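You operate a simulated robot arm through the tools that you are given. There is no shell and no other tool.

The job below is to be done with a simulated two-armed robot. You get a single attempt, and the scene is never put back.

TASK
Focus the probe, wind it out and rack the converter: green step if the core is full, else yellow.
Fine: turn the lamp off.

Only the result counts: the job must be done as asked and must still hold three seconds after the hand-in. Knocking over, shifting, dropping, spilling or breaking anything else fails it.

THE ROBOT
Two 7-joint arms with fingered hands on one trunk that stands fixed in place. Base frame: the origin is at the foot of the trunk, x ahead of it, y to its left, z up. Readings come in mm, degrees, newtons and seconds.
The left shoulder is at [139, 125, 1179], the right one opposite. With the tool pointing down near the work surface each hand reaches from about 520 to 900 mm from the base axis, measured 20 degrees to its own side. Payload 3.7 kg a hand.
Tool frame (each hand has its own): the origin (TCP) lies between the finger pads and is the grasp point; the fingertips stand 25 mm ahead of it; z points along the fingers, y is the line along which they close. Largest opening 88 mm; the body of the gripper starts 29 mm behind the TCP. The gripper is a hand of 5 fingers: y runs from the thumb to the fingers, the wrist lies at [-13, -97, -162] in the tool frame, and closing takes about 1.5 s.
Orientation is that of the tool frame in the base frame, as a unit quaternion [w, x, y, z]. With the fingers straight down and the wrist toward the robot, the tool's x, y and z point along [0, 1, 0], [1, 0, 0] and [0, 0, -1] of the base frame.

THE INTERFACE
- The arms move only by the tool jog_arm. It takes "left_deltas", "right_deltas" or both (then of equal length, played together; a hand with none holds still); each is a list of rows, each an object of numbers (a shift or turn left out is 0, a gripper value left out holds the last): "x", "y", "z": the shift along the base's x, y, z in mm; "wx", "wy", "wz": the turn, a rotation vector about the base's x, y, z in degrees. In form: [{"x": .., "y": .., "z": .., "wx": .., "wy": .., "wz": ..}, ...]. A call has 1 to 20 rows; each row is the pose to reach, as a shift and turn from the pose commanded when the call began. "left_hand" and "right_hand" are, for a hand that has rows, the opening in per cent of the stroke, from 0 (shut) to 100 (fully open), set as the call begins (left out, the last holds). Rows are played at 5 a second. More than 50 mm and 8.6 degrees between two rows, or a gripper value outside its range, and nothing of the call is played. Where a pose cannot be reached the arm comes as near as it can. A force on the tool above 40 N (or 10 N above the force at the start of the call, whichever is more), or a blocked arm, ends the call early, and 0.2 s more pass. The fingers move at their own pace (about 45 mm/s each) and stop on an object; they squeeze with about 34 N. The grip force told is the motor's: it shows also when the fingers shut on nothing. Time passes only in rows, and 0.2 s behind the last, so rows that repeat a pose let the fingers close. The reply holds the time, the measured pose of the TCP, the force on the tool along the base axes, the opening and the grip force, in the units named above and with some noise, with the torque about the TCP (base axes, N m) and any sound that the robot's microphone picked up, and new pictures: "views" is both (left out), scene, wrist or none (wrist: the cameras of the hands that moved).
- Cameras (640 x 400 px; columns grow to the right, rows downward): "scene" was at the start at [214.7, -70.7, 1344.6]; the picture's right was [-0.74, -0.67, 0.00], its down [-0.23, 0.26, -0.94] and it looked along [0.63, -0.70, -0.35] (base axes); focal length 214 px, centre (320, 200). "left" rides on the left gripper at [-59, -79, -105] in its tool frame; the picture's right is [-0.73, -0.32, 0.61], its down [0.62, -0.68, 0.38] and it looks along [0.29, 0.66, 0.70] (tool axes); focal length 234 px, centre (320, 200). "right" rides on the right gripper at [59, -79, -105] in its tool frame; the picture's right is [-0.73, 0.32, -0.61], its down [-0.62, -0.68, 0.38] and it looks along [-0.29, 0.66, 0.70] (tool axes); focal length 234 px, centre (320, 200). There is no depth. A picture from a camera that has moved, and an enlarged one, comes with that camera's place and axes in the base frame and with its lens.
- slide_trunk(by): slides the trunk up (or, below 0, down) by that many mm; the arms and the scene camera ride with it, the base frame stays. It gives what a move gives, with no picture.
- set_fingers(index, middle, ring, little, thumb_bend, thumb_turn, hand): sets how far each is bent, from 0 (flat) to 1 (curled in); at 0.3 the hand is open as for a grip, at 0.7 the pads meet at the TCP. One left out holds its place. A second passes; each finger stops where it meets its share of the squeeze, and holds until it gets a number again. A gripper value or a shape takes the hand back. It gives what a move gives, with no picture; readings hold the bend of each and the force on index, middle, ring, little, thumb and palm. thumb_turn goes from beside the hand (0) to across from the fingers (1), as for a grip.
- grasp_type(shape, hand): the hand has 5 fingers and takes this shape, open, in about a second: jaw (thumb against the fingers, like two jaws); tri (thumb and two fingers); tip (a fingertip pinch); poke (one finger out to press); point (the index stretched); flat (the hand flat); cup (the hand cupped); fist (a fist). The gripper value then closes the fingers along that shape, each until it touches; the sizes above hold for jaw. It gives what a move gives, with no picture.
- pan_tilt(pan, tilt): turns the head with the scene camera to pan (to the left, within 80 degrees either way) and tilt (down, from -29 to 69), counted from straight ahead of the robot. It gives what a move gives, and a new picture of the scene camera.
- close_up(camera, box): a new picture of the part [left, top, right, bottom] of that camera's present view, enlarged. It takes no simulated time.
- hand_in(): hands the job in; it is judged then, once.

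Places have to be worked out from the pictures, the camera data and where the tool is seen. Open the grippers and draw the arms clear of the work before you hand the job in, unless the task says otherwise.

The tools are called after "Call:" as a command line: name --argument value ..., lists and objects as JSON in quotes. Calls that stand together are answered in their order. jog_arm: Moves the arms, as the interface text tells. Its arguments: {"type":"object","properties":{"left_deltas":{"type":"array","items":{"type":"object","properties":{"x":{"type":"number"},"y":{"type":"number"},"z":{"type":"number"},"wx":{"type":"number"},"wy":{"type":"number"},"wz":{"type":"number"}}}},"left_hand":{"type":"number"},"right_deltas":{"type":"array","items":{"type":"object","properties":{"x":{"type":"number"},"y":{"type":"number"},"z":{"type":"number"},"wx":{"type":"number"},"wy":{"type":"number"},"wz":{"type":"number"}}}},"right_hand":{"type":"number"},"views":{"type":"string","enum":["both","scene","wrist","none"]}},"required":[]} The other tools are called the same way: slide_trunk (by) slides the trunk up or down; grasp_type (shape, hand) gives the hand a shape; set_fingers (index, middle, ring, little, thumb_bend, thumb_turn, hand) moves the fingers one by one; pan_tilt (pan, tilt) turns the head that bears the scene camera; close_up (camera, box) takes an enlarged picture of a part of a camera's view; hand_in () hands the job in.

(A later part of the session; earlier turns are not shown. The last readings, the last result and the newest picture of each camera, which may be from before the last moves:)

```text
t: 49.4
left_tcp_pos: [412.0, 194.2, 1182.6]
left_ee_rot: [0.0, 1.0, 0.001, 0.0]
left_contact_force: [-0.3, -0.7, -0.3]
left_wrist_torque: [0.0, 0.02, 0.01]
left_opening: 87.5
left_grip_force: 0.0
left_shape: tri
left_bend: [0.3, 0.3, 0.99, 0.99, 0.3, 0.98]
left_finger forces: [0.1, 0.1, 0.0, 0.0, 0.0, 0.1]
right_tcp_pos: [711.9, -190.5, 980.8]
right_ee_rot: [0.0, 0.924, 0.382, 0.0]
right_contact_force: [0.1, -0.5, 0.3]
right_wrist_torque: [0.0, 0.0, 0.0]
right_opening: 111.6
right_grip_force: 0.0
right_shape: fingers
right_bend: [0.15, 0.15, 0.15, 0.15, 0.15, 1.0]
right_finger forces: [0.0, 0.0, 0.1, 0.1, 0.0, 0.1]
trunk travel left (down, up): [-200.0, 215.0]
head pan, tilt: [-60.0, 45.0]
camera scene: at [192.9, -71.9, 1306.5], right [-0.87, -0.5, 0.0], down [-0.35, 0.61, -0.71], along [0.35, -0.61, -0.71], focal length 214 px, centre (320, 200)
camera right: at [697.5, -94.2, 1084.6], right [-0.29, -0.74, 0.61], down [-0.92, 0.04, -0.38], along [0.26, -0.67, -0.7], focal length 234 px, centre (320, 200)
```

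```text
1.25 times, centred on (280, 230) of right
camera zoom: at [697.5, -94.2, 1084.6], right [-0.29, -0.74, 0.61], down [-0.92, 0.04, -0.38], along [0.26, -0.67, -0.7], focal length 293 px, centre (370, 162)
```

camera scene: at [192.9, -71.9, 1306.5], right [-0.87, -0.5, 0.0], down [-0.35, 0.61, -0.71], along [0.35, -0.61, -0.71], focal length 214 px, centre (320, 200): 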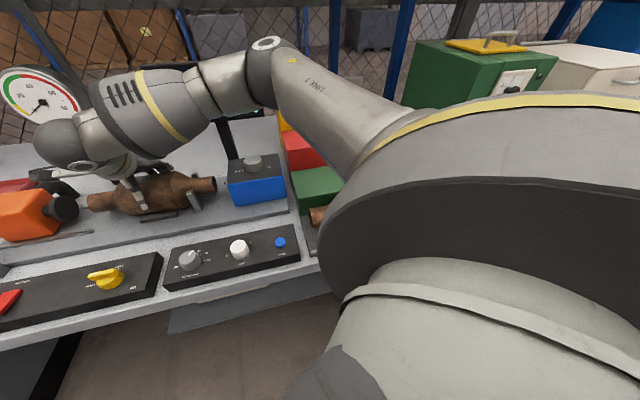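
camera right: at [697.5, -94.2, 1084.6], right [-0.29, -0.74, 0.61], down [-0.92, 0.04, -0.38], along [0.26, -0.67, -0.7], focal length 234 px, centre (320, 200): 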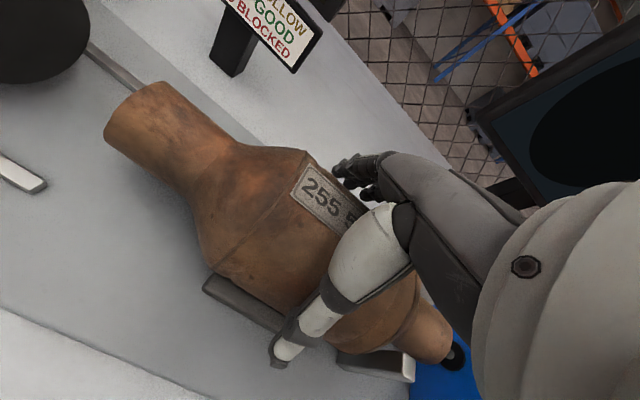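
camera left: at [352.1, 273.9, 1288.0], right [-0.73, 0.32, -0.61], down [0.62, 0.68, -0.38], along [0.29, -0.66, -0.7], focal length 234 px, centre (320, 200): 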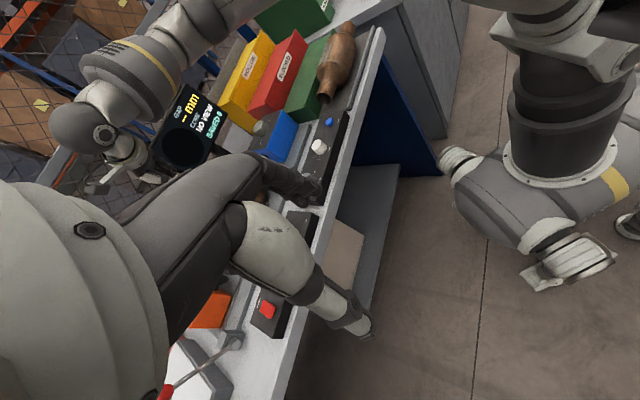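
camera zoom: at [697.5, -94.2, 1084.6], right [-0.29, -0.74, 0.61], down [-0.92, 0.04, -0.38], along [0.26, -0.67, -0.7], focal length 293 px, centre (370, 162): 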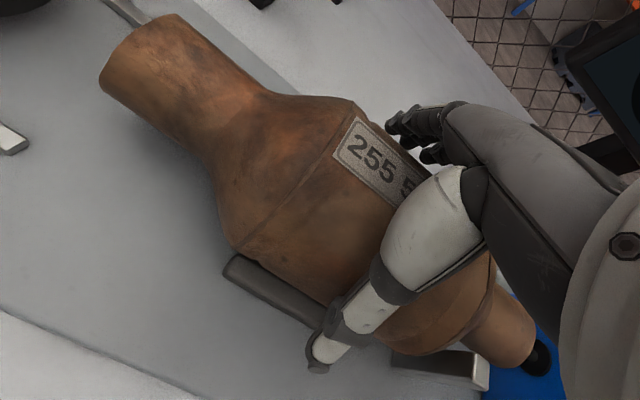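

The converter is back in its seat and the hand is square (yaw −45°) at the body's middle. I close again.

Call:
jog_arm --right_deltas '[{"z": 0}, {"z": 0}, {"z": 0}, {"z": 0}, {"z": 0}, {"z": 0}, {"z": 0}, {"z": 0}, {"z": 0}]' --right_hand 10 --views "none"

Call:
jog_arm --right_deltas '[{"z": 4}, {"z": 8}, {"z": 12}, {"z": 16}, {"z": 16}]' --views "both"

Call:
close_up --camera "scene" --box '[0, 70, 260, 230]'

Call:
close_up --camera "right" --box '[80, 70, 480, 390]'

```text
t: 51.4
left_tcp_pos: [412.6, 193.3, 1181.0]
left_ee_rot: [-0.001, 1.0, 0.0, 0.001]
left_contact_force: [-0.2, -0.6, 0.3]
left_wrist_torque: [-0.01, 0.01, -0.02]
left_opening: 87.7
left_grip_force: 0.2
left_shape: tri
left_bend: [0.3, 0.3, 0.99, 0.99, 0.3, 0.98]
left_finger forces: [0.1, 0.0, 0.0, 0.1, 0.0, 0.1]
right_tcp_pos: [712.4, -190.6, 981.6]
right_ee_rot: [0.0, 0.924, 0.383, 0.001]
right_contact_force: [5.1, -4.1, 8.0]
right_wrist_torque: [-0.17, -0.11, 0.1]
right_opening: 80.0
right_grip_force: 34.2
right_shape: jaw
right_bend: [0.25, 0.3, 0.3, 0.31, 0.32, 0.98]
right_finger forces: [23.4, 10.5, 4.6, 2.4, 33.8, 0.0]
trunk travel left (down, up): [-200.0, 215.0]
head pan, tilt: [-60.0, 45.0]
```

```text
t: 52.6
left_tcp_pos: [413.9, 193.3, 1181.8]
left_ee_rot: [-0.001, 1.0, 0.001, 0.0]
left_contact_force: [-0.2, 0.1, -0.6]
left_wrist_torque: [0.02, 0.03, 0.0]
left_opening: 87.7
left_grip_force: 0.1
left_shape: tri
left_bend: [0.3, 0.3, 0.99, 0.99, 0.3, 0.98]
left_finger forces: [0.1, 0.0, 0.0, 0.0, 0.0, 0.1]
right_tcp_pos: [713.8, -190.3, 992.9]
right_ee_rot: [-0.001, 0.924, 0.382, -0.001]
right_contact_force: [-1.5, 0.0, -11.4]
right_wrist_torque: [0.06, -0.01, 0.01]
right_opening: 79.9
right_grip_force: 34.5
right_shape: jaw
right_bend: [0.25, 0.31, 0.31, 0.33, 0.32, 0.96]
right_finger forces: [21.1, 9.5, 3.7, 1.9, 34.6, 0.0]
trunk travel left (down, up): [-200.0, 215.0]
head pan, tilt: [-60.0, 45.0]
camera scene: at [194.3, -72.3, 1306.2], right [-0.87, -0.5, 0.0], down [-0.35, 0.61, -0.71], along [0.35, -0.61, -0.71], focal length 214 px, centre (320, 200)
camera right: at [698.7, -93.5, 1098.2], right [-0.28, -0.74, 0.61], down [-0.92, 0.04, -0.38], along [0.26, -0.67, -0.7], focal length 234 px, centre (320, 200)
```

scene: 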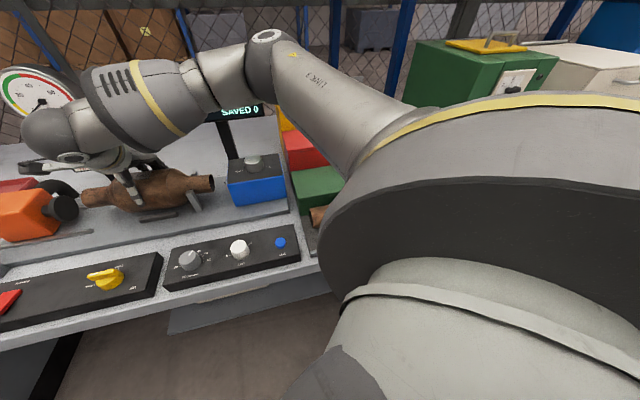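
right: 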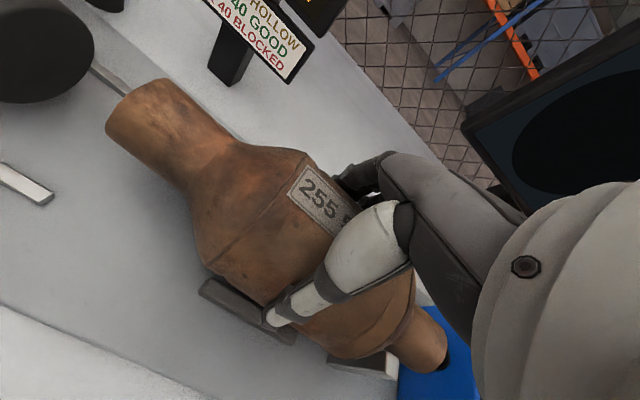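

```text
2.46 times, centred on (130, 150) of scene
camera zoom: at [194.3, -72.3, 1306.2], right [-0.87, -0.5, 0.0], down [-0.35, 0.61, -0.71], along [0.35, -0.61, -0.71], focal length 528 px, centre (788, 323)
```

zoom: 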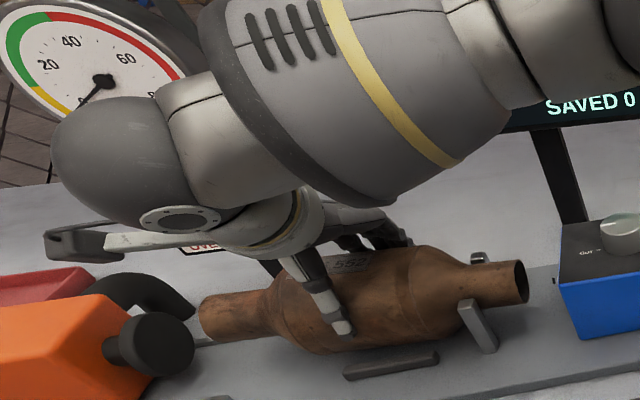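

```text
1.25 times, centred on (280, 230) of right
camera zoom: at [698.7, -93.5, 1098.2], right [-0.28, -0.74, 0.61], down [-0.92, 0.04, -0.38], along [0.26, -0.67, -0.7], focal length 293 px, centre (370, 162)
```

zoom: 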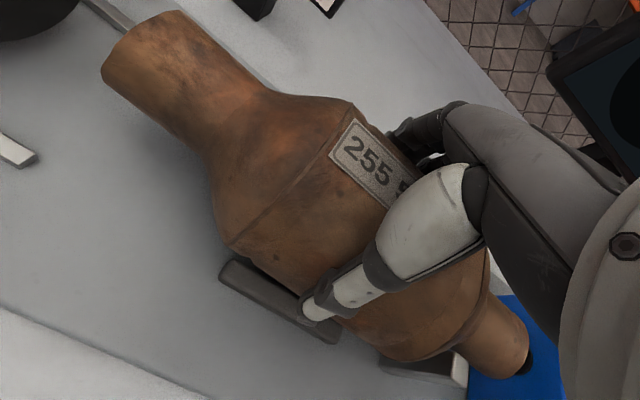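

The hold carries the same 11–12 N with only a slight tilt. I lift another 40 mm and check that it is clear and stable.

Call:
jog_arm --right_deltas '[{"z": 8}, {"z": 16}, {"z": 24}, {"z": 32}, {"z": 40}, {"z": 40}, {"z": 40}]' --views "both"

Call:
close_up --camera "scene" --box '[0, 70, 260, 230]'

Call:
close_up --camera "right" --box '[80, 70, 480, 390]'

```text
t: 54.2
left_tcp_pos: [413.1, 193.7, 1181.0]
left_ee_rot: [-0.001, 1.0, 0.001, -0.001]
left_contact_force: [0.8, 0.0, -0.5]
left_wrist_torque: [-0.01, 0.03, -0.04]
left_opening: 87.9
left_grip_force: 0.1
left_shape: tri
left_bend: [0.3, 0.3, 0.99, 0.99, 0.3, 0.98]
left_finger forces: [0.1, 0.0, 0.1, 0.0, 0.0, 0.0]
right_tcp_pos: [712.5, -191.0, 1033.2]
right_ee_rot: [-0.001, 0.924, 0.383, -0.001]
right_contact_force: [0.2, 0.8, -11.9]
right_wrist_torque: [0.04, 0.0, -0.02]
right_opening: 79.5
right_grip_force: 34.3
right_shape: jaw
right_bend: [0.25, 0.31, 0.31, 0.33, 0.32, 0.96]
right_finger forces: [21.0, 9.6, 3.7, 1.9, 34.5, 0.1]
trunk travel left (down, up): [-200.0, 215.0]
head pan, tilt: [-60.0, 45.0]
camera scene: at [194.2, -72.3, 1306.2], right [-0.87, -0.5, 0.0], down [-0.35, 0.61, -0.71], along [0.35, -0.61, -0.71], focal length 214 px, centre (320, 200)
camera right: at [697.1, -93.8, 1138.7], right [-0.28, -0.74, 0.61], down [-0.92, 0.04, -0.38], along [0.26, -0.67, -0.7], focal length 234 px, centre (320, 200)
```

scene: 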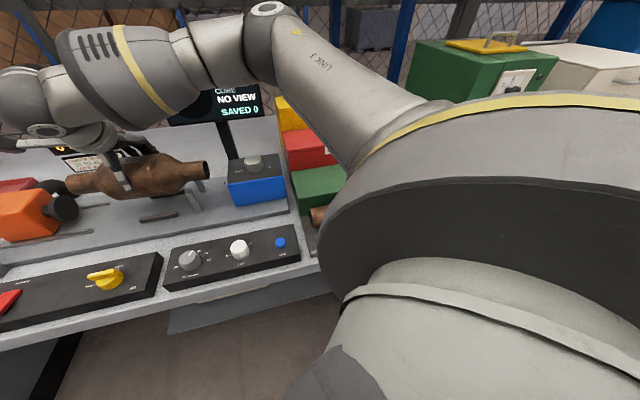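
right: 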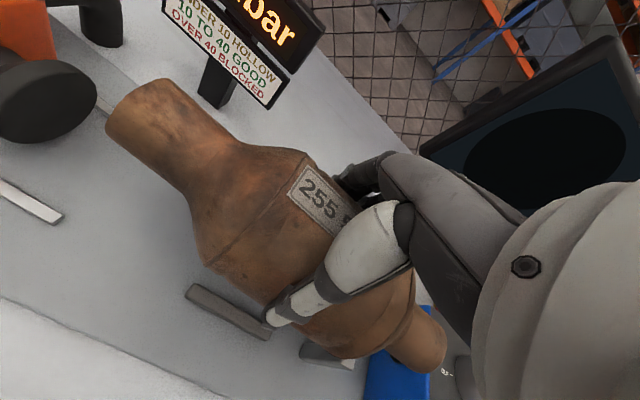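

```text
2.46 times, centred on (130, 150) of scene
camera zoom: at [194.2, -72.3, 1306.2], right [-0.87, -0.5, 0.0], down [-0.35, 0.61, -0.71], along [0.35, -0.61, -0.71], focal length 528 px, centre (788, 323)
```

zoom: 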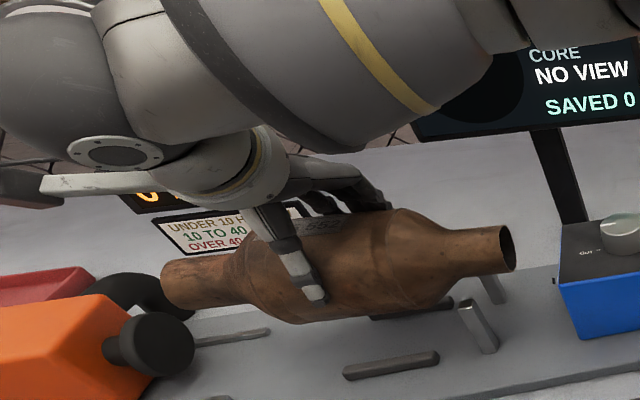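

```text
1.25 times, centred on (280, 230) of right
camera zoom: at [697.1, -93.8, 1138.7], right [-0.28, -0.74, 0.61], down [-0.92, 0.04, -0.38], along [0.26, -0.67, -0.7], focal length 293 px, centre (370, 162)
```

zoom: 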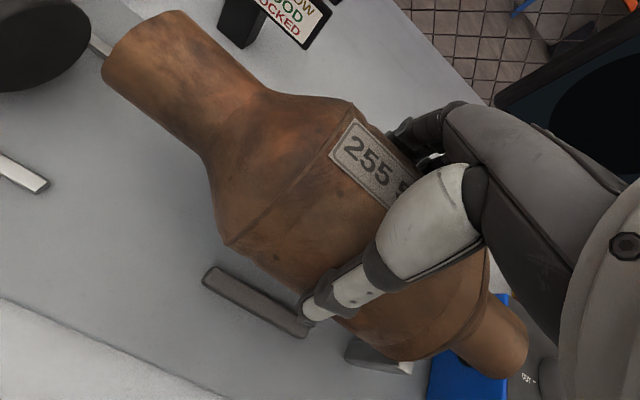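

The converter is steady in the hand (1.2 kg, clear of the jig). I raise it 85 mm straight up so it clears the blue box before moving sideways.

Call:
jog_arm --right_deltas '[{"z": 15}, {"z": 32}, {"z": 50}, {"z": 68}, {"z": 85}, {"z": 85}]' --views "both"

```text
t: 55.6
left_tcp_pos: [415.1, 193.7, 1181.9]
left_ee_rot: [-0.001, 1.0, 0.001, 0.0]
left_contact_force: [-0.8, 0.5, 0.6]
left_wrist_torque: [-0.03, 0.01, -0.04]
left_opening: 88.0
left_grip_force: 0.1
left_shape: tri
left_bend: [0.3, 0.3, 0.99, 0.99, 0.3, 0.98]
left_finger forces: [0.0, 0.0, 0.0, 0.0, 0.0, 0.0]
right_tcp_pos: [714.2, -193.6, 1119.3]
right_ee_rot: [-0.001, 0.924, 0.383, -0.002]
right_contact_force: [0.1, 0.6, -11.9]
right_wrist_torque: [0.03, 0.01, -0.02]
right_opening: 79.6
right_grip_force: 33.7
right_shape: jaw
right_bend: [0.25, 0.31, 0.31, 0.33, 0.32, 0.96]
right_finger forces: [21.2, 9.5, 3.6, 2.0, 34.4, 0.1]
trunk travel left (down, up): [-200.0, 215.0]
head pan, tilt: [-60.0, 45.0]
camera scene: at [194.5, -72.3, 1306.1], right [-0.87, -0.5, 0.0], down [-0.35, 0.61, -0.71], along [0.35, -0.61, -0.71], focal length 214 px, centre (320, 200)
camera right: at [699.1, -96.4, 1224.8], right [-0.28, -0.74, 0.61], down [-0.92, 0.04, -0.38], along [0.26, -0.67, -0.7], focal length 234 px, centre (320, 200)
```

scene: 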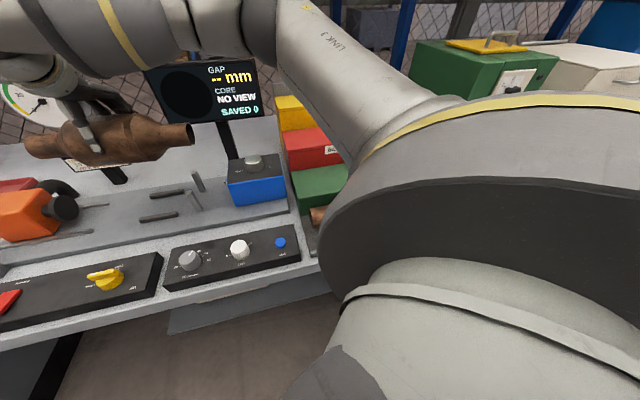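
right: 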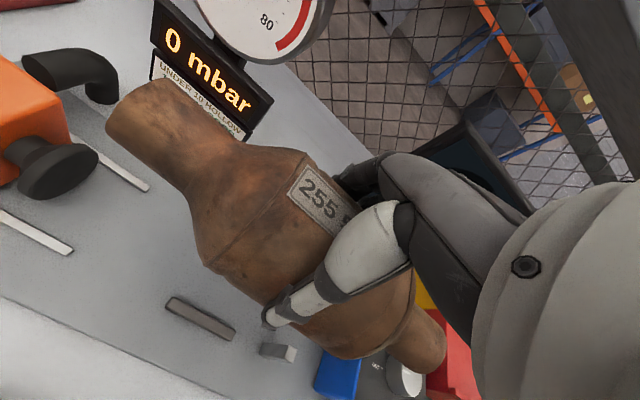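

Everything is clear below. I move the converter diagonally toward the racks, away from the display, in steady small steps, and check midway.

Call:
jog_arm --right_deltas '[{"x": -12, "y": -6, "z": 3}, {"x": -30, "y": -18, "z": 5}, {"x": -50, "y": -32, "z": 5}, {"x": -70, "y": -47, "z": 5}, {"x": -90, "y": -62, "z": 5}, {"x": -110, "y": -77, "z": 5}, {"x": -130, "y": -92, "z": 5}, {"x": -148, "y": -105, "z": 5}, {"x": -148, "y": -105, "z": 5}]' --views "both"

```text
t: 57.6
left_tcp_pos: [415.1, 193.7, 1181.0]
left_ee_rot: [-0.001, 1.0, 0.001, -0.001]
left_contact_force: [0.1, 0.5, 0.0]
left_wrist_torque: [-0.04, 0.0, -0.02]
left_opening: 87.9
left_grip_force: 0.1
left_shape: tri
left_bend: [0.3, 0.3, 0.99, 0.99, 0.3, 0.98]
left_finger forces: [0.0, 0.1, 0.1, 0.0, 0.0, 0.1]
right_tcp_pos: [565.3, -294.9, 1122.6]
right_ee_rot: [0.0, 0.924, 0.383, -0.002]
right_contact_force: [0.1, -0.1, -12.3]
right_wrist_torque: [0.03, 0.02, -0.01]
right_opening: 79.8
right_grip_force: 34.4
right_shape: jaw
right_bend: [0.25, 0.31, 0.31, 0.33, 0.32, 0.96]
right_finger forces: [20.9, 9.3, 3.7, 1.9, 34.1, 0.2]
trunk travel left (down, up): [-200.0, 215.0]
head pan, tilt: [-60.0, 45.0]
camera scene: at [194.4, -72.2, 1306.1], right [-0.87, -0.5, 0.0], down [-0.35, 0.61, -0.71], along [0.35, -0.61, -0.71], focal length 214 px, centre (320, 200)
camera right: at [549.8, -198.4, 1227.3], right [-0.28, -0.74, 0.61], down [-0.92, 0.04, -0.38], along [0.26, -0.67, -0.7], focal length 234 px, centre (320, 200)
```

scene: 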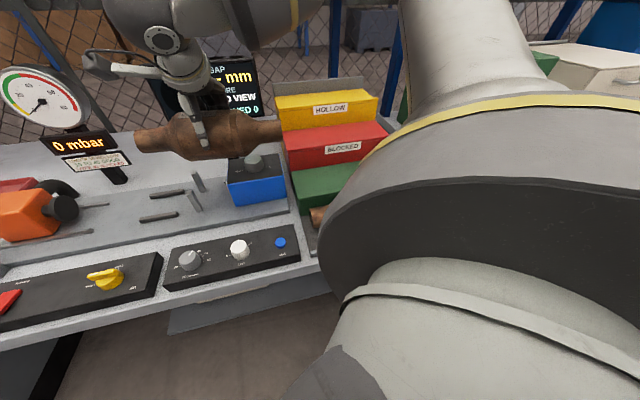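
right: 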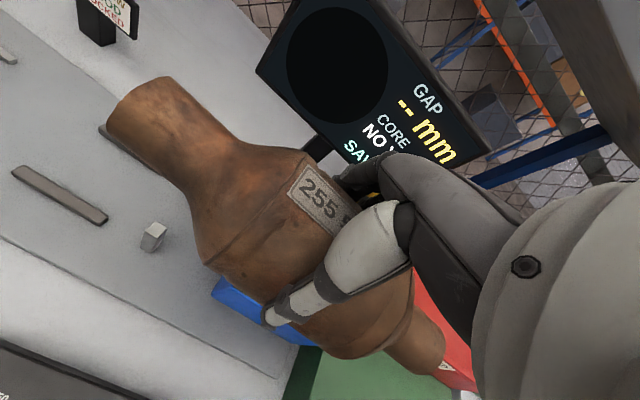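

The carry is stable. I continue the diagonal toward above the green step.

Call:
jog_arm --right_deltas '[{"x": -15, "y": -8, "z": 0}, {"x": -35, "y": -21, "z": 0}, {"x": -56, "y": -36, "z": 0}, {"x": -77, "y": -51, "z": 0}, {"x": -98, "y": -66, "z": 0}, {"x": -119, "y": -82, "z": 0}, {"x": -140, "y": -98, "z": 0}, {"x": -160, "y": -113, "z": 0}, {"x": -160, "y": -113, "z": 0}]' --views "both"

```text
t: 59.6
left_tcp_pos: [413.0, 194.6, 1182.2]
left_ee_rot: [-0.002, 1.0, 0.001, -0.001]
left_contact_force: [0.5, 0.3, 0.4]
left_wrist_torque: [0.0, -0.03, 0.01]
left_opening: 87.9
left_grip_force: 0.1
left_shape: tri
left_bend: [0.3, 0.3, 0.99, 0.99, 0.3, 0.98]
left_finger forces: [0.0, 0.0, 0.0, 0.1, 0.1, 0.1]
right_tcp_pos: [401.9, -406.9, 1125.9]
right_ee_rot: [-0.001, 0.924, 0.382, -0.002]
right_contact_force: [0.1, 0.6, -12.5]
right_wrist_torque: [0.01, -0.01, -0.03]
right_opening: 79.9
right_grip_force: 34.4
right_shape: jaw
right_bend: [0.25, 0.31, 0.31, 0.33, 0.32, 0.96]
right_finger forces: [21.0, 9.7, 3.7, 2.2, 34.8, 0.1]
trunk travel left (down, up): [-200.0, 215.0]
head pan, tilt: [-60.0, 45.0]
camera scene: at [194.0, -72.4, 1306.2], right [-0.87, -0.5, 0.0], down [-0.35, 0.61, -0.71], along [0.35, -0.61, -0.71], focal length 214 px, centre (320, 200)
camera right: at [387.4, -312.3, 1230.3], right [-0.28, -0.74, 0.61], down [-0.92, 0.04, -0.38], along [0.26, -0.67, -0.7], focal length 234 px, centre (320, 200)
```

scene: 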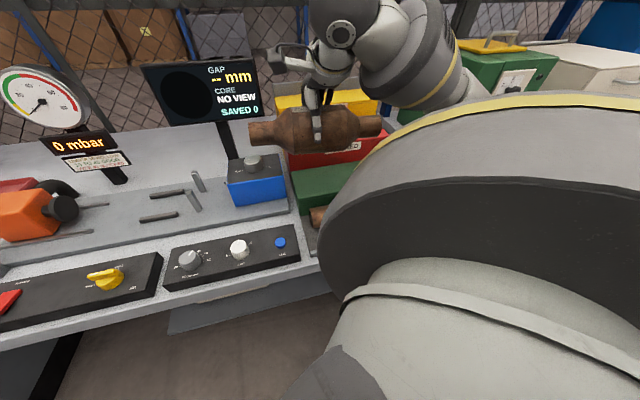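
right: 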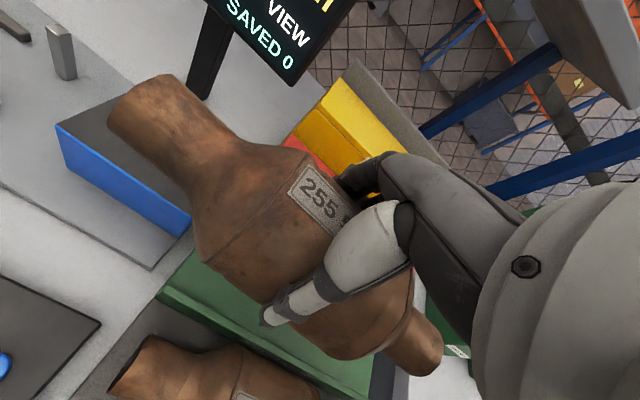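

The converter is above the racks. I zoom the wrist and scene views to locate the green step's edges against it.

Call:
close_up --camera "right" --box '[140, 220, 460, 400]'

Call:
close_up --camera "scene" --box '[230, 70, 430, 240]'

Call:
close_up --camera "left" --box '[160, 0, 420, 140]'

```text
2.00 times, centred on (300, 310) of right
camera zoom: at [387.4, -312.3, 1230.3], right [-0.28, -0.74, 0.61], down [-0.92, 0.04, -0.38], along [0.26, -0.67, -0.7], focal length 468 px, centre (360, -20)
```

zoom: 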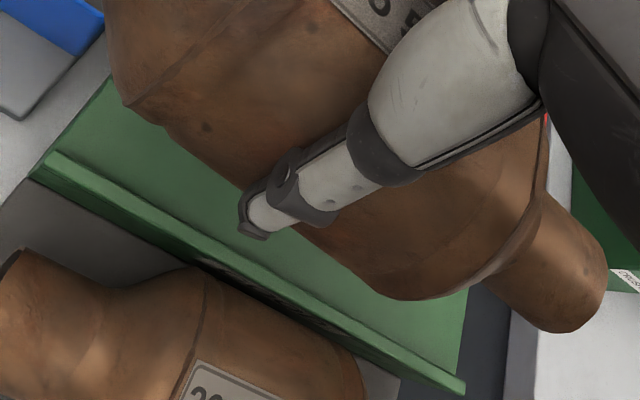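

```text
2.35 times, centred on (330, 155) of scene
camera zoom: at [194.0, -72.4, 1306.2], right [-0.87, -0.5, 0.0], down [-0.35, 0.61, -0.71], along [0.35, -0.61, -0.71], focal length 505 px, centre (296, 306)
```

zoom: 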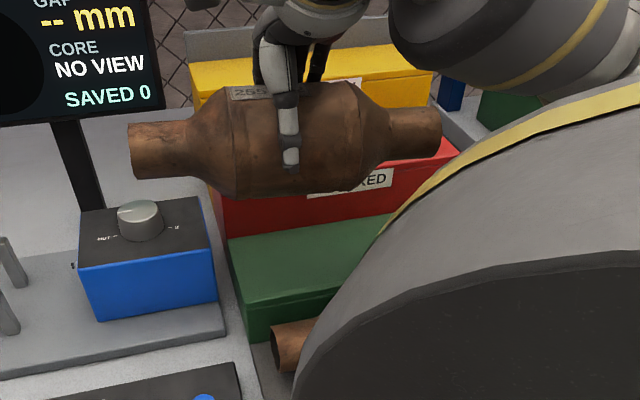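

```text
2.46 times, centred on (290, 70) of left
camera zoom: at [353.9, 273.4, 1287.2], right [-0.73, 0.32, -0.61], down [0.62, 0.68, -0.38], along [0.29, -0.66, -0.7], focal length 576 px, centre (394, 520)
```

zoom: 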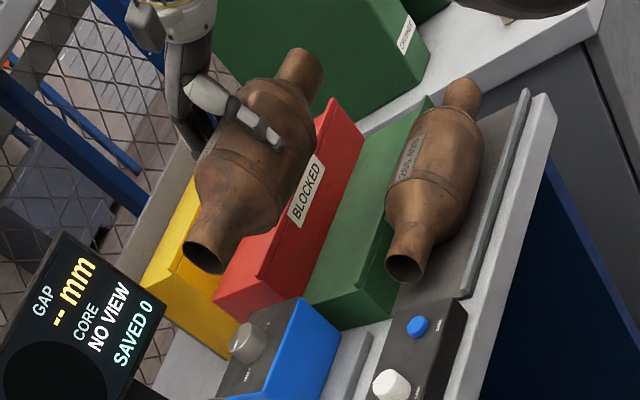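

The step's front lip lies near v=531–534 and spans about 272 mm; I need its height and the red face's position more precisely before lowering. I take high zooms of the green step's visible end from three cameras.

Call:
close_up --camera "scene" --box '[285, 140, 365, 220]'

Call:
close_up --camera "left" --box '[270, 70, 340, 140]'

Call:
close_up --camera "right" --box '[140, 230, 240, 330]'

Call:
close_up --camera "right" --box '[320, 330, 400, 400]'

```text
5.00 times, centred on (325, 180) of scene
camera zoom: at [194.0, -72.4, 1306.2], right [-0.87, -0.5, 0.0], down [-0.35, 0.61, -0.71], along [0.35, -0.61, -0.71], focal length 1072 px, centre (295, 300)
```

zoom: 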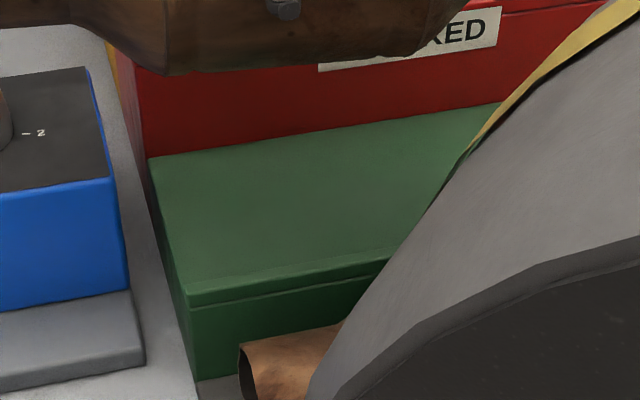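

```text
5.71 times, centred on (305, 105) of left
camera zoom: at [353.9, 273.4, 1287.2], right [-0.73, 0.32, -0.61], down [0.62, 0.68, -0.38], along [0.29, -0.66, -0.7], focal length 1338 px, centre (406, 743)
```

zoom: 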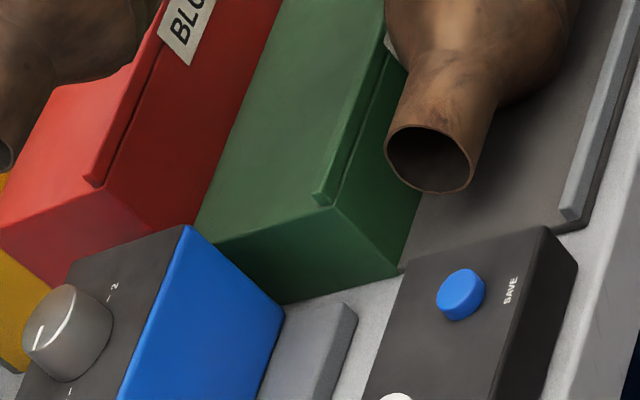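

```text
4.00 times, centred on (190, 280) of right
camera zoom: at [387.4, -312.3, 1230.3], right [-0.28, -0.74, 0.61], down [-0.92, 0.04, -0.38], along [0.26, -0.67, -0.7], focal length 937 px, centre (840, -120)
```

zoom: 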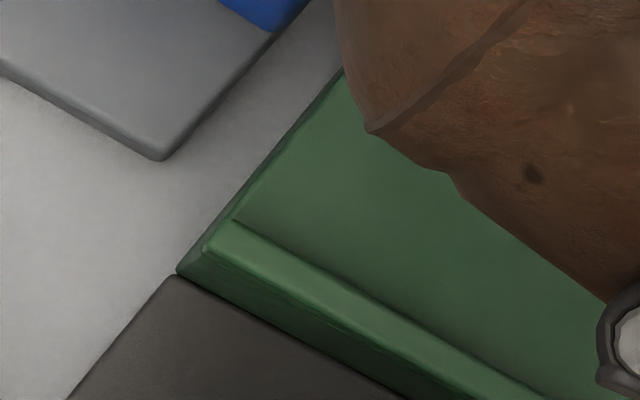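

```text
5.71 times, centred on (360, 365) of right
camera zoom: at [387.4, -312.3, 1230.3], right [-0.28, -0.74, 0.61], down [-0.92, 0.04, -0.38], along [0.26, -0.67, -0.7], focal length 1338 px, centre (91, -743)
```

zoom: 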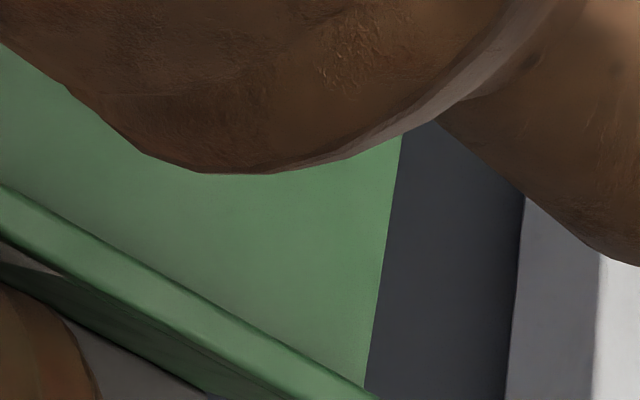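

The lip's inner edge is at v≈539 and its top near z≈963, with the step about 283 mm long and its centre near u≈97. I shift the converter 80 mm along the step, leveling its ~3° droop with a small turn about the across-axis.

Call:
jog_arm --right_deltas '[{"x": -8, "y": -8, "wx": -0.5, "wy": 0.5}, {"x": -20, "y": -20, "wx": -1, "wy": 1}, {"x": -33, "y": -33, "wx": -1.5, "wy": 1.5}, {"x": -46, "y": -46, "wx": -2.1, "wy": 2.1}, {"x": -57, "y": -57, "wx": -2.1, "wy": 2.1}, {"x": -57, "y": -57, "wx": -2.1, "wy": 2.1}]' --views "both"

Call:
close_up --camera "scene" --box '[250, 70, 430, 230]'

Call:
close_up --camera "left" --box '[220, 0, 440, 140]'

Call:
close_up --camera "right" --box '[60, 200, 460, 400]'

```text
t: 61.0
left_tcp_pos: [412.9, 192.7, 1182.4]
left_ee_rot: [-0.001, 1.0, 0.001, -0.001]
left_contact_force: [-0.4, -0.3, -0.9]
left_wrist_torque: [0.01, 0.0, 0.02]
left_opening: 87.5
left_grip_force: 0.0
left_shape: tri
left_bend: [0.3, 0.3, 0.99, 0.99, 0.3, 0.98]
left_finger forces: [0.0, 0.0, 0.0, 0.1, 0.0, 0.1]
right_tcp_pos: [347.5, -465.6, 1125.0]
right_ee_rot: [0.009, 0.924, 0.382, -0.024]
right_contact_force: [0.2, -0.7, -11.1]
right_wrist_torque: [-0.01, 0.0, 0.05]
right_opening: 79.7
right_grip_force: 34.2
right_shape: jaw
right_bend: [0.25, 0.31, 0.31, 0.33, 0.32, 0.96]
right_finger forces: [20.9, 9.7, 3.7, 2.1, 34.7, 0.1]
trunk travel left (down, up): [-200.0, 215.0]
head pan, tilt: [-60.0, 45.0]
camera scene: at [193.7, -72.7, 1306.3], right [-0.87, -0.5, 0.0], down [-0.35, 0.61, -0.71], along [0.35, -0.61, -0.71], focal length 214 px, centre (320, 200)
camera right: at [335.8, -365.6, 1226.3], right [-0.26, -0.72, 0.64], down [-0.94, 0.03, -0.35], along [0.23, -0.69, -0.68], focal length 234 px, centre (320, 200)
```

scene: 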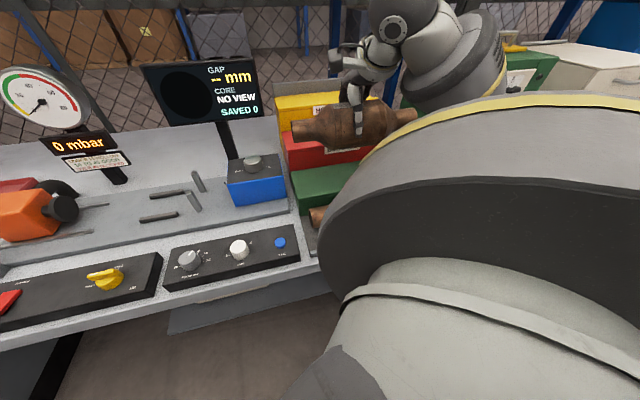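
right: 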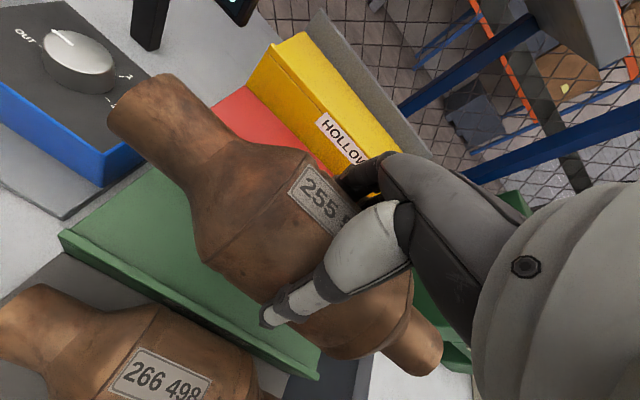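

```text
2.50 times, centred on (340, 150) of scene
camera zoom: at [193.7, -72.7, 1306.3], right [-0.87, -0.5, 0.0], down [-0.35, 0.61, -0.71], along [0.35, -0.61, -0.71], focal length 536 px, centre (270, 325)
```

zoom: 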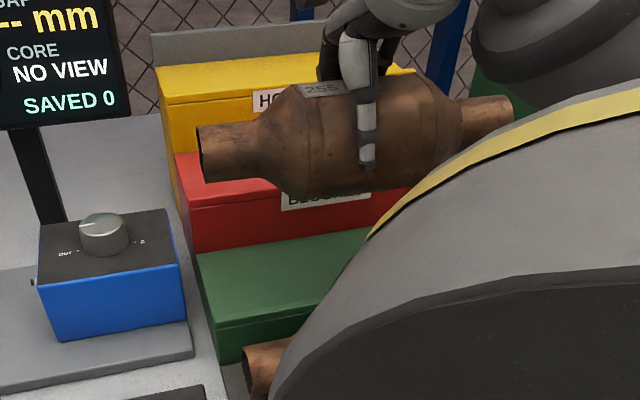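

```text
2.86 times, centred on (330, 70) of left
camera zoom: at [353.6, 273.1, 1287.5], right [-0.73, 0.32, -0.61], down [0.62, 0.68, -0.38], along [0.29, -0.66, -0.7], focal length 669 px, centre (291, 571)
```

zoom: 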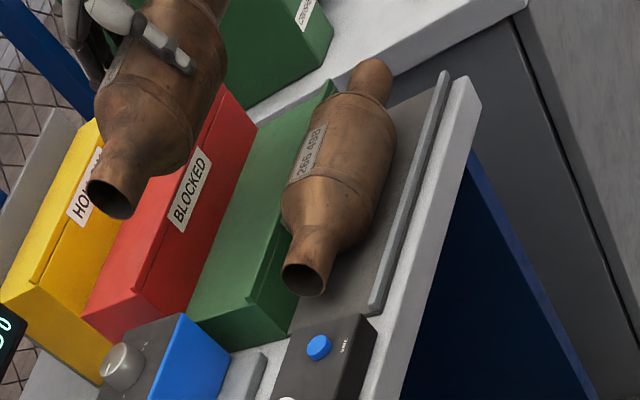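

```text
1.60 times, centred on (260, 300) of right
camera zoom: at [335.8, -365.6, 1226.3], right [-0.26, -0.72, 0.64], down [-0.94, 0.03, -0.35], along [0.23, -0.69, -0.68], focal length 375 px, centre (416, 40)
```

zoom: 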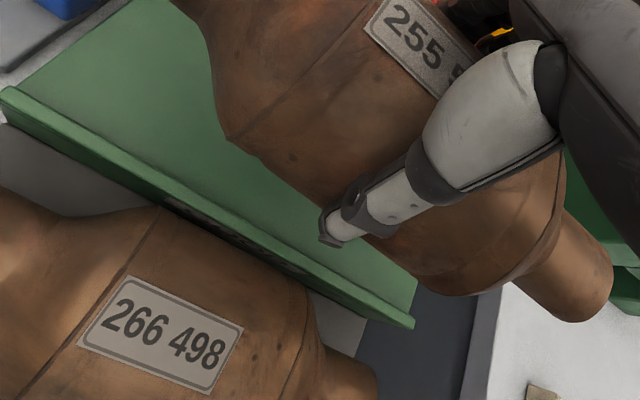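

The converter is now level (ends at z≈1105–1108) and its ends lie within the step's length. I lower it 60 mm and check the clearances to the red face and the lip.

Call:
jog_arm --right_deltas '[{"z": -10}, {"z": -22}, {"z": -35}, {"z": -48}, {"z": -60}, {"z": -60}]' --views "both"

Call:
close_up --camera "scene" --box '[270, 90, 430, 230]'

Call:
close_up --camera "left" --box '[220, 0, 380, 140]'

Call:
close_up --camera "right" --box '[60, 160, 460, 400]'

```text
t: 62.4
left_tcp_pos: [413.7, 194.1, 1182.0]
left_ee_rot: [-0.001, 1.0, 0.001, -0.001]
left_contact_force: [-0.7, -0.2, 0.6]
left_wrist_torque: [0.02, -0.02, 0.01]
left_opening: 87.7
left_grip_force: 0.1
left_shape: tri
left_bend: [0.3, 0.3, 0.99, 0.99, 0.3, 0.98]
left_finger forces: [0.1, 0.0, 0.0, 0.1, 0.0, 0.0]
right_tcp_pos: [350.7, -471.4, 1064.7]
right_ee_rot: [0.009, 0.923, 0.383, -0.025]
right_contact_force: [1.4, 0.6, -10.5]
right_wrist_torque: [0.0, -0.01, 0.01]
right_opening: 79.8
right_grip_force: 34.2
right_shape: jaw
right_bend: [0.25, 0.31, 0.31, 0.33, 0.32, 0.96]
right_finger forces: [21.0, 9.6, 3.6, 2.0, 34.6, 0.0]
right hand out of reach, approached as far as the arm can: row 5, 6
trunk travel left (down, up): [-200.0, 215.0]
head pan, tilt: [-60.0, 45.0]
camera scene: at [193.6, -72.8, 1306.3], right [-0.87, -0.5, 0.0], down [-0.35, 0.61, -0.71], along [0.35, -0.61, -0.71], focal length 214 px, centre (320, 200)
camera right: at [339.3, -370.6, 1166.9], right [-0.26, -0.72, 0.64], down [-0.94, 0.03, -0.35], along [0.23, -0.69, -0.68], focal length 234 px, centre (320, 200)
```

scene: 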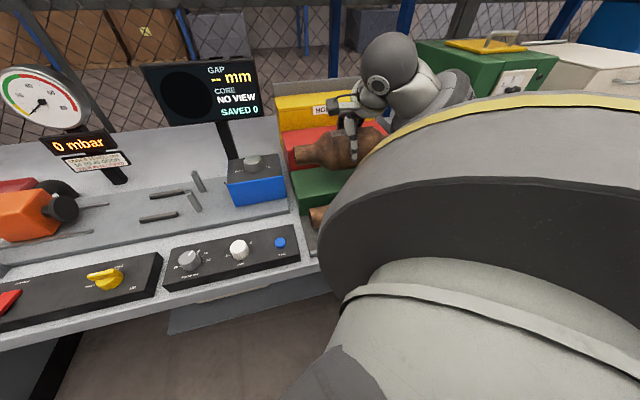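
right: 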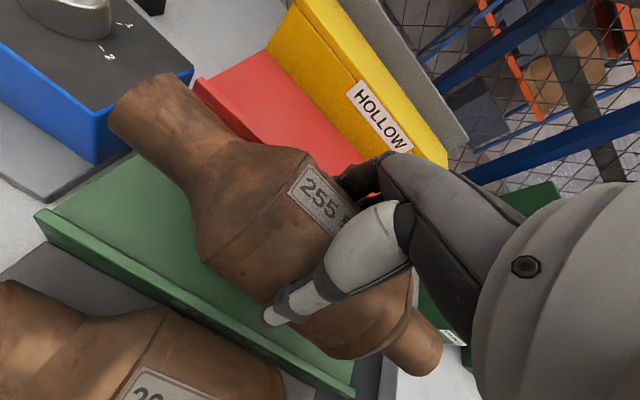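

```text
2.86 times, centred on (350, 160) of scene
camera zoom: at [193.6, -72.8, 1306.3], right [-0.87, -0.5, 0.0], down [-0.35, 0.61, -0.71], along [0.35, -0.61, -0.71], focal length 613 px, centre (234, 314)
```

zoom: 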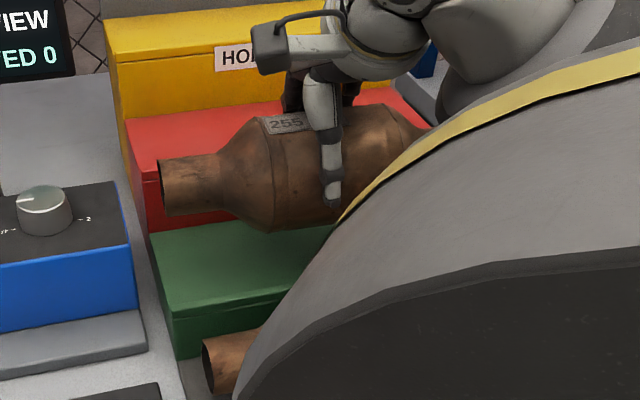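

```text
2.86 times, centred on (300, 70) of left
camera zoom: at [353.4, 273.0, 1287.6], right [-0.73, 0.32, -0.61], down [0.62, 0.68, -0.38], along [0.29, -0.66, -0.7], focal length 669 px, centre (377, 571)
```

zoom: 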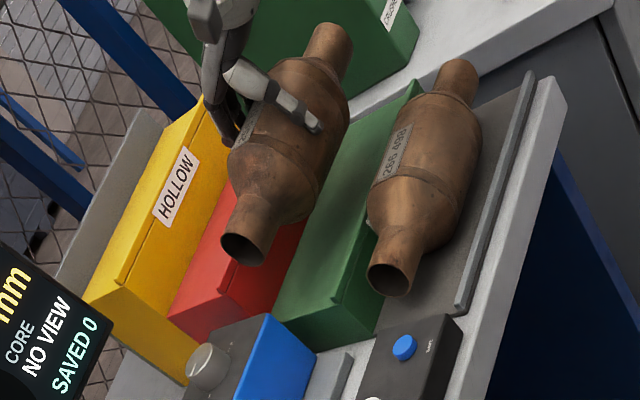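

```text
1.60 times, centred on (260, 280) of right
camera zoom: at [339.3, -370.6, 1166.9], right [-0.26, -0.72, 0.64], down [-0.94, 0.03, -0.35], along [0.23, -0.69, -0.68], focal length 375 px, centre (416, 72)
```

zoom: 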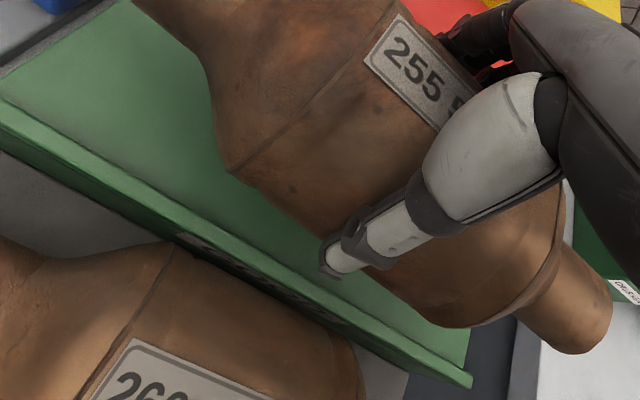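

The arm is at its near-reach limit here (pushed about 6 mm outward). I raise the trunk so the arm can extend downward instead, which lifts the converter too, then lower by the arm.

Call:
slide_trunk --by 80

Call:
slide_trunk --by 80

Call:
jog_arm --right_deltas '[{"z": -15}, {"z": -35}, {"z": -55}, {"z": -75}, {"z": -95}, {"z": -115}, {"z": -135}, {"z": -155}, {"z": -155}]' --views "both"

```text
t: 63.6
left_tcp_pos: [415.0, 195.3, 1261.0]
left_ee_rot: [-0.001, 1.0, -0.001, -0.002]
left_contact_force: [0.1, -0.1, 0.6]
left_wrist_torque: [0.01, 0.0, -0.03]
left_opening: 87.8
left_grip_force: 0.0
left_shape: tri
left_bend: [0.3, 0.3, 0.99, 0.99, 0.3, 0.98]
left_finger forces: [0.0, 0.0, 0.0, 0.0, 0.0, 0.0]
right_tcp_pos: [351.1, -468.7, 1145.0]
right_ee_rot: [0.009, 0.923, 0.383, -0.026]
right_contact_force: [0.6, -0.4, -12.0]
right_wrist_torque: [0.02, 0.0, -0.02]
right_opening: 79.7
right_grip_force: 34.4
right_shape: jaw
right_bend: [0.25, 0.31, 0.31, 0.33, 0.32, 0.96]
right_finger forces: [20.9, 9.5, 3.6, 2.0, 34.4, 0.0]
trunk travel left (down, up): [-280.0, 135.0]
head pan, tilt: [-60.0, 45.0]
```

```text
t: 64.7
left_tcp_pos: [414.5, 194.5, 1342.7]
left_ee_rot: [-0.001, 1.0, 0.0, 0.0]
left_contact_force: [-0.2, -0.5, -0.2]
left_wrist_torque: [-0.04, -0.01, -0.02]
left_opening: 87.7
left_grip_force: 0.0
left_shape: tri
left_bend: [0.3, 0.3, 0.99, 0.99, 0.3, 0.98]
left_finger forces: [0.0, 0.0, 0.1, 0.0, 0.0, 0.0]
right_tcp_pos: [350.0, -468.5, 1225.5]
right_ee_rot: [0.008, 0.924, 0.383, -0.025]
right_contact_force: [0.5, -0.3, -12.8]
right_wrist_torque: [0.03, 0.01, 0.0]
right_opening: 79.2
right_grip_force: 33.7
right_shape: jaw
right_bend: [0.25, 0.31, 0.31, 0.33, 0.32, 0.96]
right_finger forces: [20.8, 9.6, 3.6, 1.9, 34.3, 0.0]
trunk travel left (down, up): [-360.0, 55.0]
head pan, tilt: [-60.0, 45.0]
```

```text
t: 66.7
left_tcp_pos: [413.6, 195.6, 1343.5]
left_ee_rot: [-0.002, 1.0, 0.001, -0.001]
left_contact_force: [-0.4, 0.3, 0.2]
left_wrist_torque: [0.0, 0.01, -0.01]
left_opening: 87.7
left_grip_force: 0.1
left_shape: tri
left_bend: [0.3, 0.3, 0.99, 0.99, 0.3, 0.98]
left_finger forces: [0.1, 0.1, 0.0, 0.1, 0.1, 0.1]
right_tcp_pos: [350.2, -469.7, 1070.4]
right_ee_rot: [0.01, 0.923, 0.383, -0.024]
right_contact_force: [-0.5, 0.2, -11.9]
right_wrist_torque: [0.01, 0.01, 0.01]
right_opening: 79.4
right_grip_force: 33.8
right_shape: jaw
right_bend: [0.25, 0.31, 0.31, 0.33, 0.32, 0.96]
right_finger forces: [20.3, 9.5, 3.5, 2.0, 33.9, 0.1]
trunk travel left (down, up): [-360.0, 55.0]
head pan, tilt: [-60.0, 45.0]
camera scene: at [83.3, -72.8, 1472.2], right [-0.87, -0.5, 0.0], down [-0.35, 0.61, -0.71], along [0.35, -0.61, -0.71], focal length 214 px, centre (320, 200)
camera right: at [339.0, -369.1, 1172.3], right [-0.26, -0.72, 0.64], down [-0.94, 0.03, -0.35], along [0.23, -0.69, -0.68], focal length 234 px, centre (320, 200)
```

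scene: 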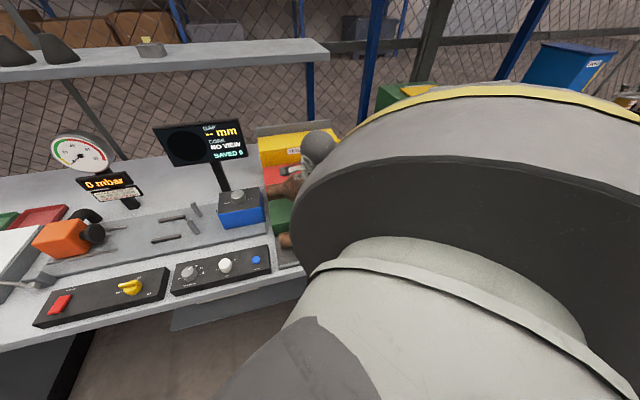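
right: 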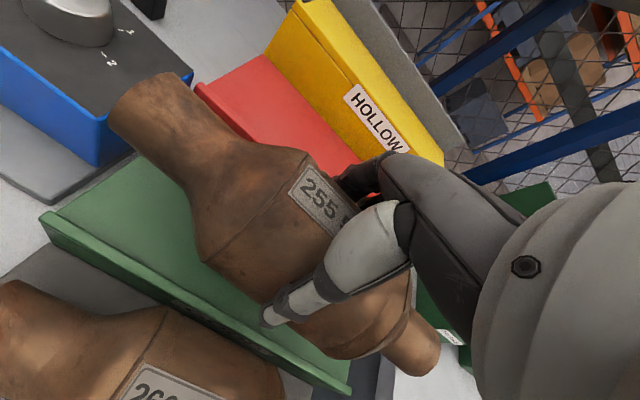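

No reach limit now. I zoom on the red step's near corner and the green lip in the wrist view to fix the remaining offset before the final lowering.

Call:
close_up --camera "right" --box '[160, 50, 320, 180]'

Call:
close_up --camera "right" --box '[20, 180, 180, 310]'

Call:
close_up --camera "left" --box '[220, 40, 420, 180]'

```text
3.08 times, centred on (240, 115) of right
camera zoom: at [339.0, -369.1, 1172.3], right [-0.26, -0.72, 0.64], down [-0.94, 0.03, -0.35], along [0.23, -0.69, -0.68], focal length 720 px, centre (566, 462)
```

zoom: 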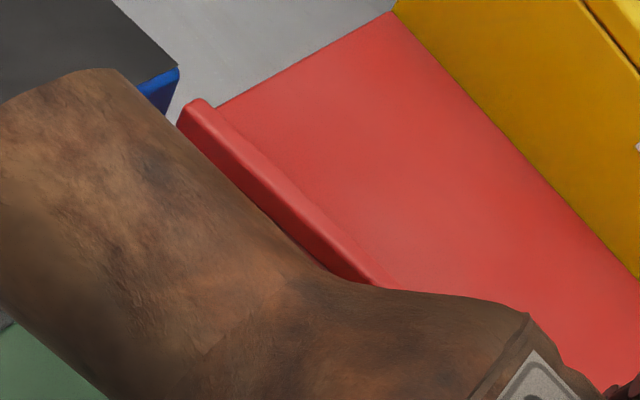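

```text
3.08 times, centred on (100, 245) of right
camera zoom: at [339.0, -369.1, 1172.3], right [-0.26, -0.72, 0.64], down [-0.94, 0.03, -0.35], along [0.23, -0.69, -0.68], focal length 720 px, centre (997, 62)
```

zoom: 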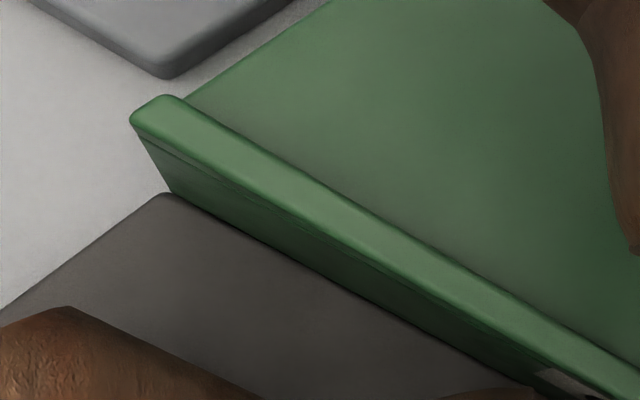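

```text
2.86 times, centred on (320, 110) of left
camera zoom: at [353.7, 273.8, 1448.0], right [-0.73, 0.32, -0.61], down [0.62, 0.68, -0.38], along [0.29, -0.66, -0.7], focal length 669 px, centre (320, 457)
```

zoom: 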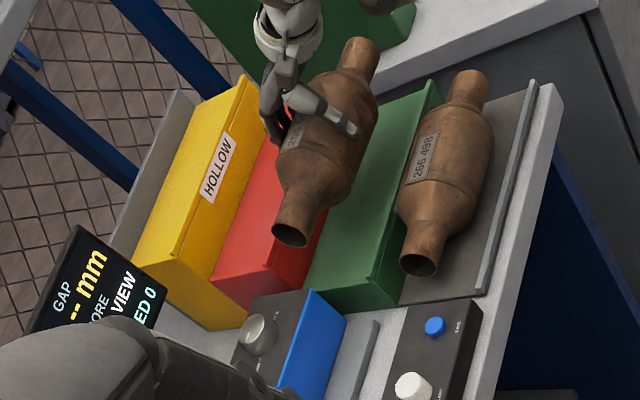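

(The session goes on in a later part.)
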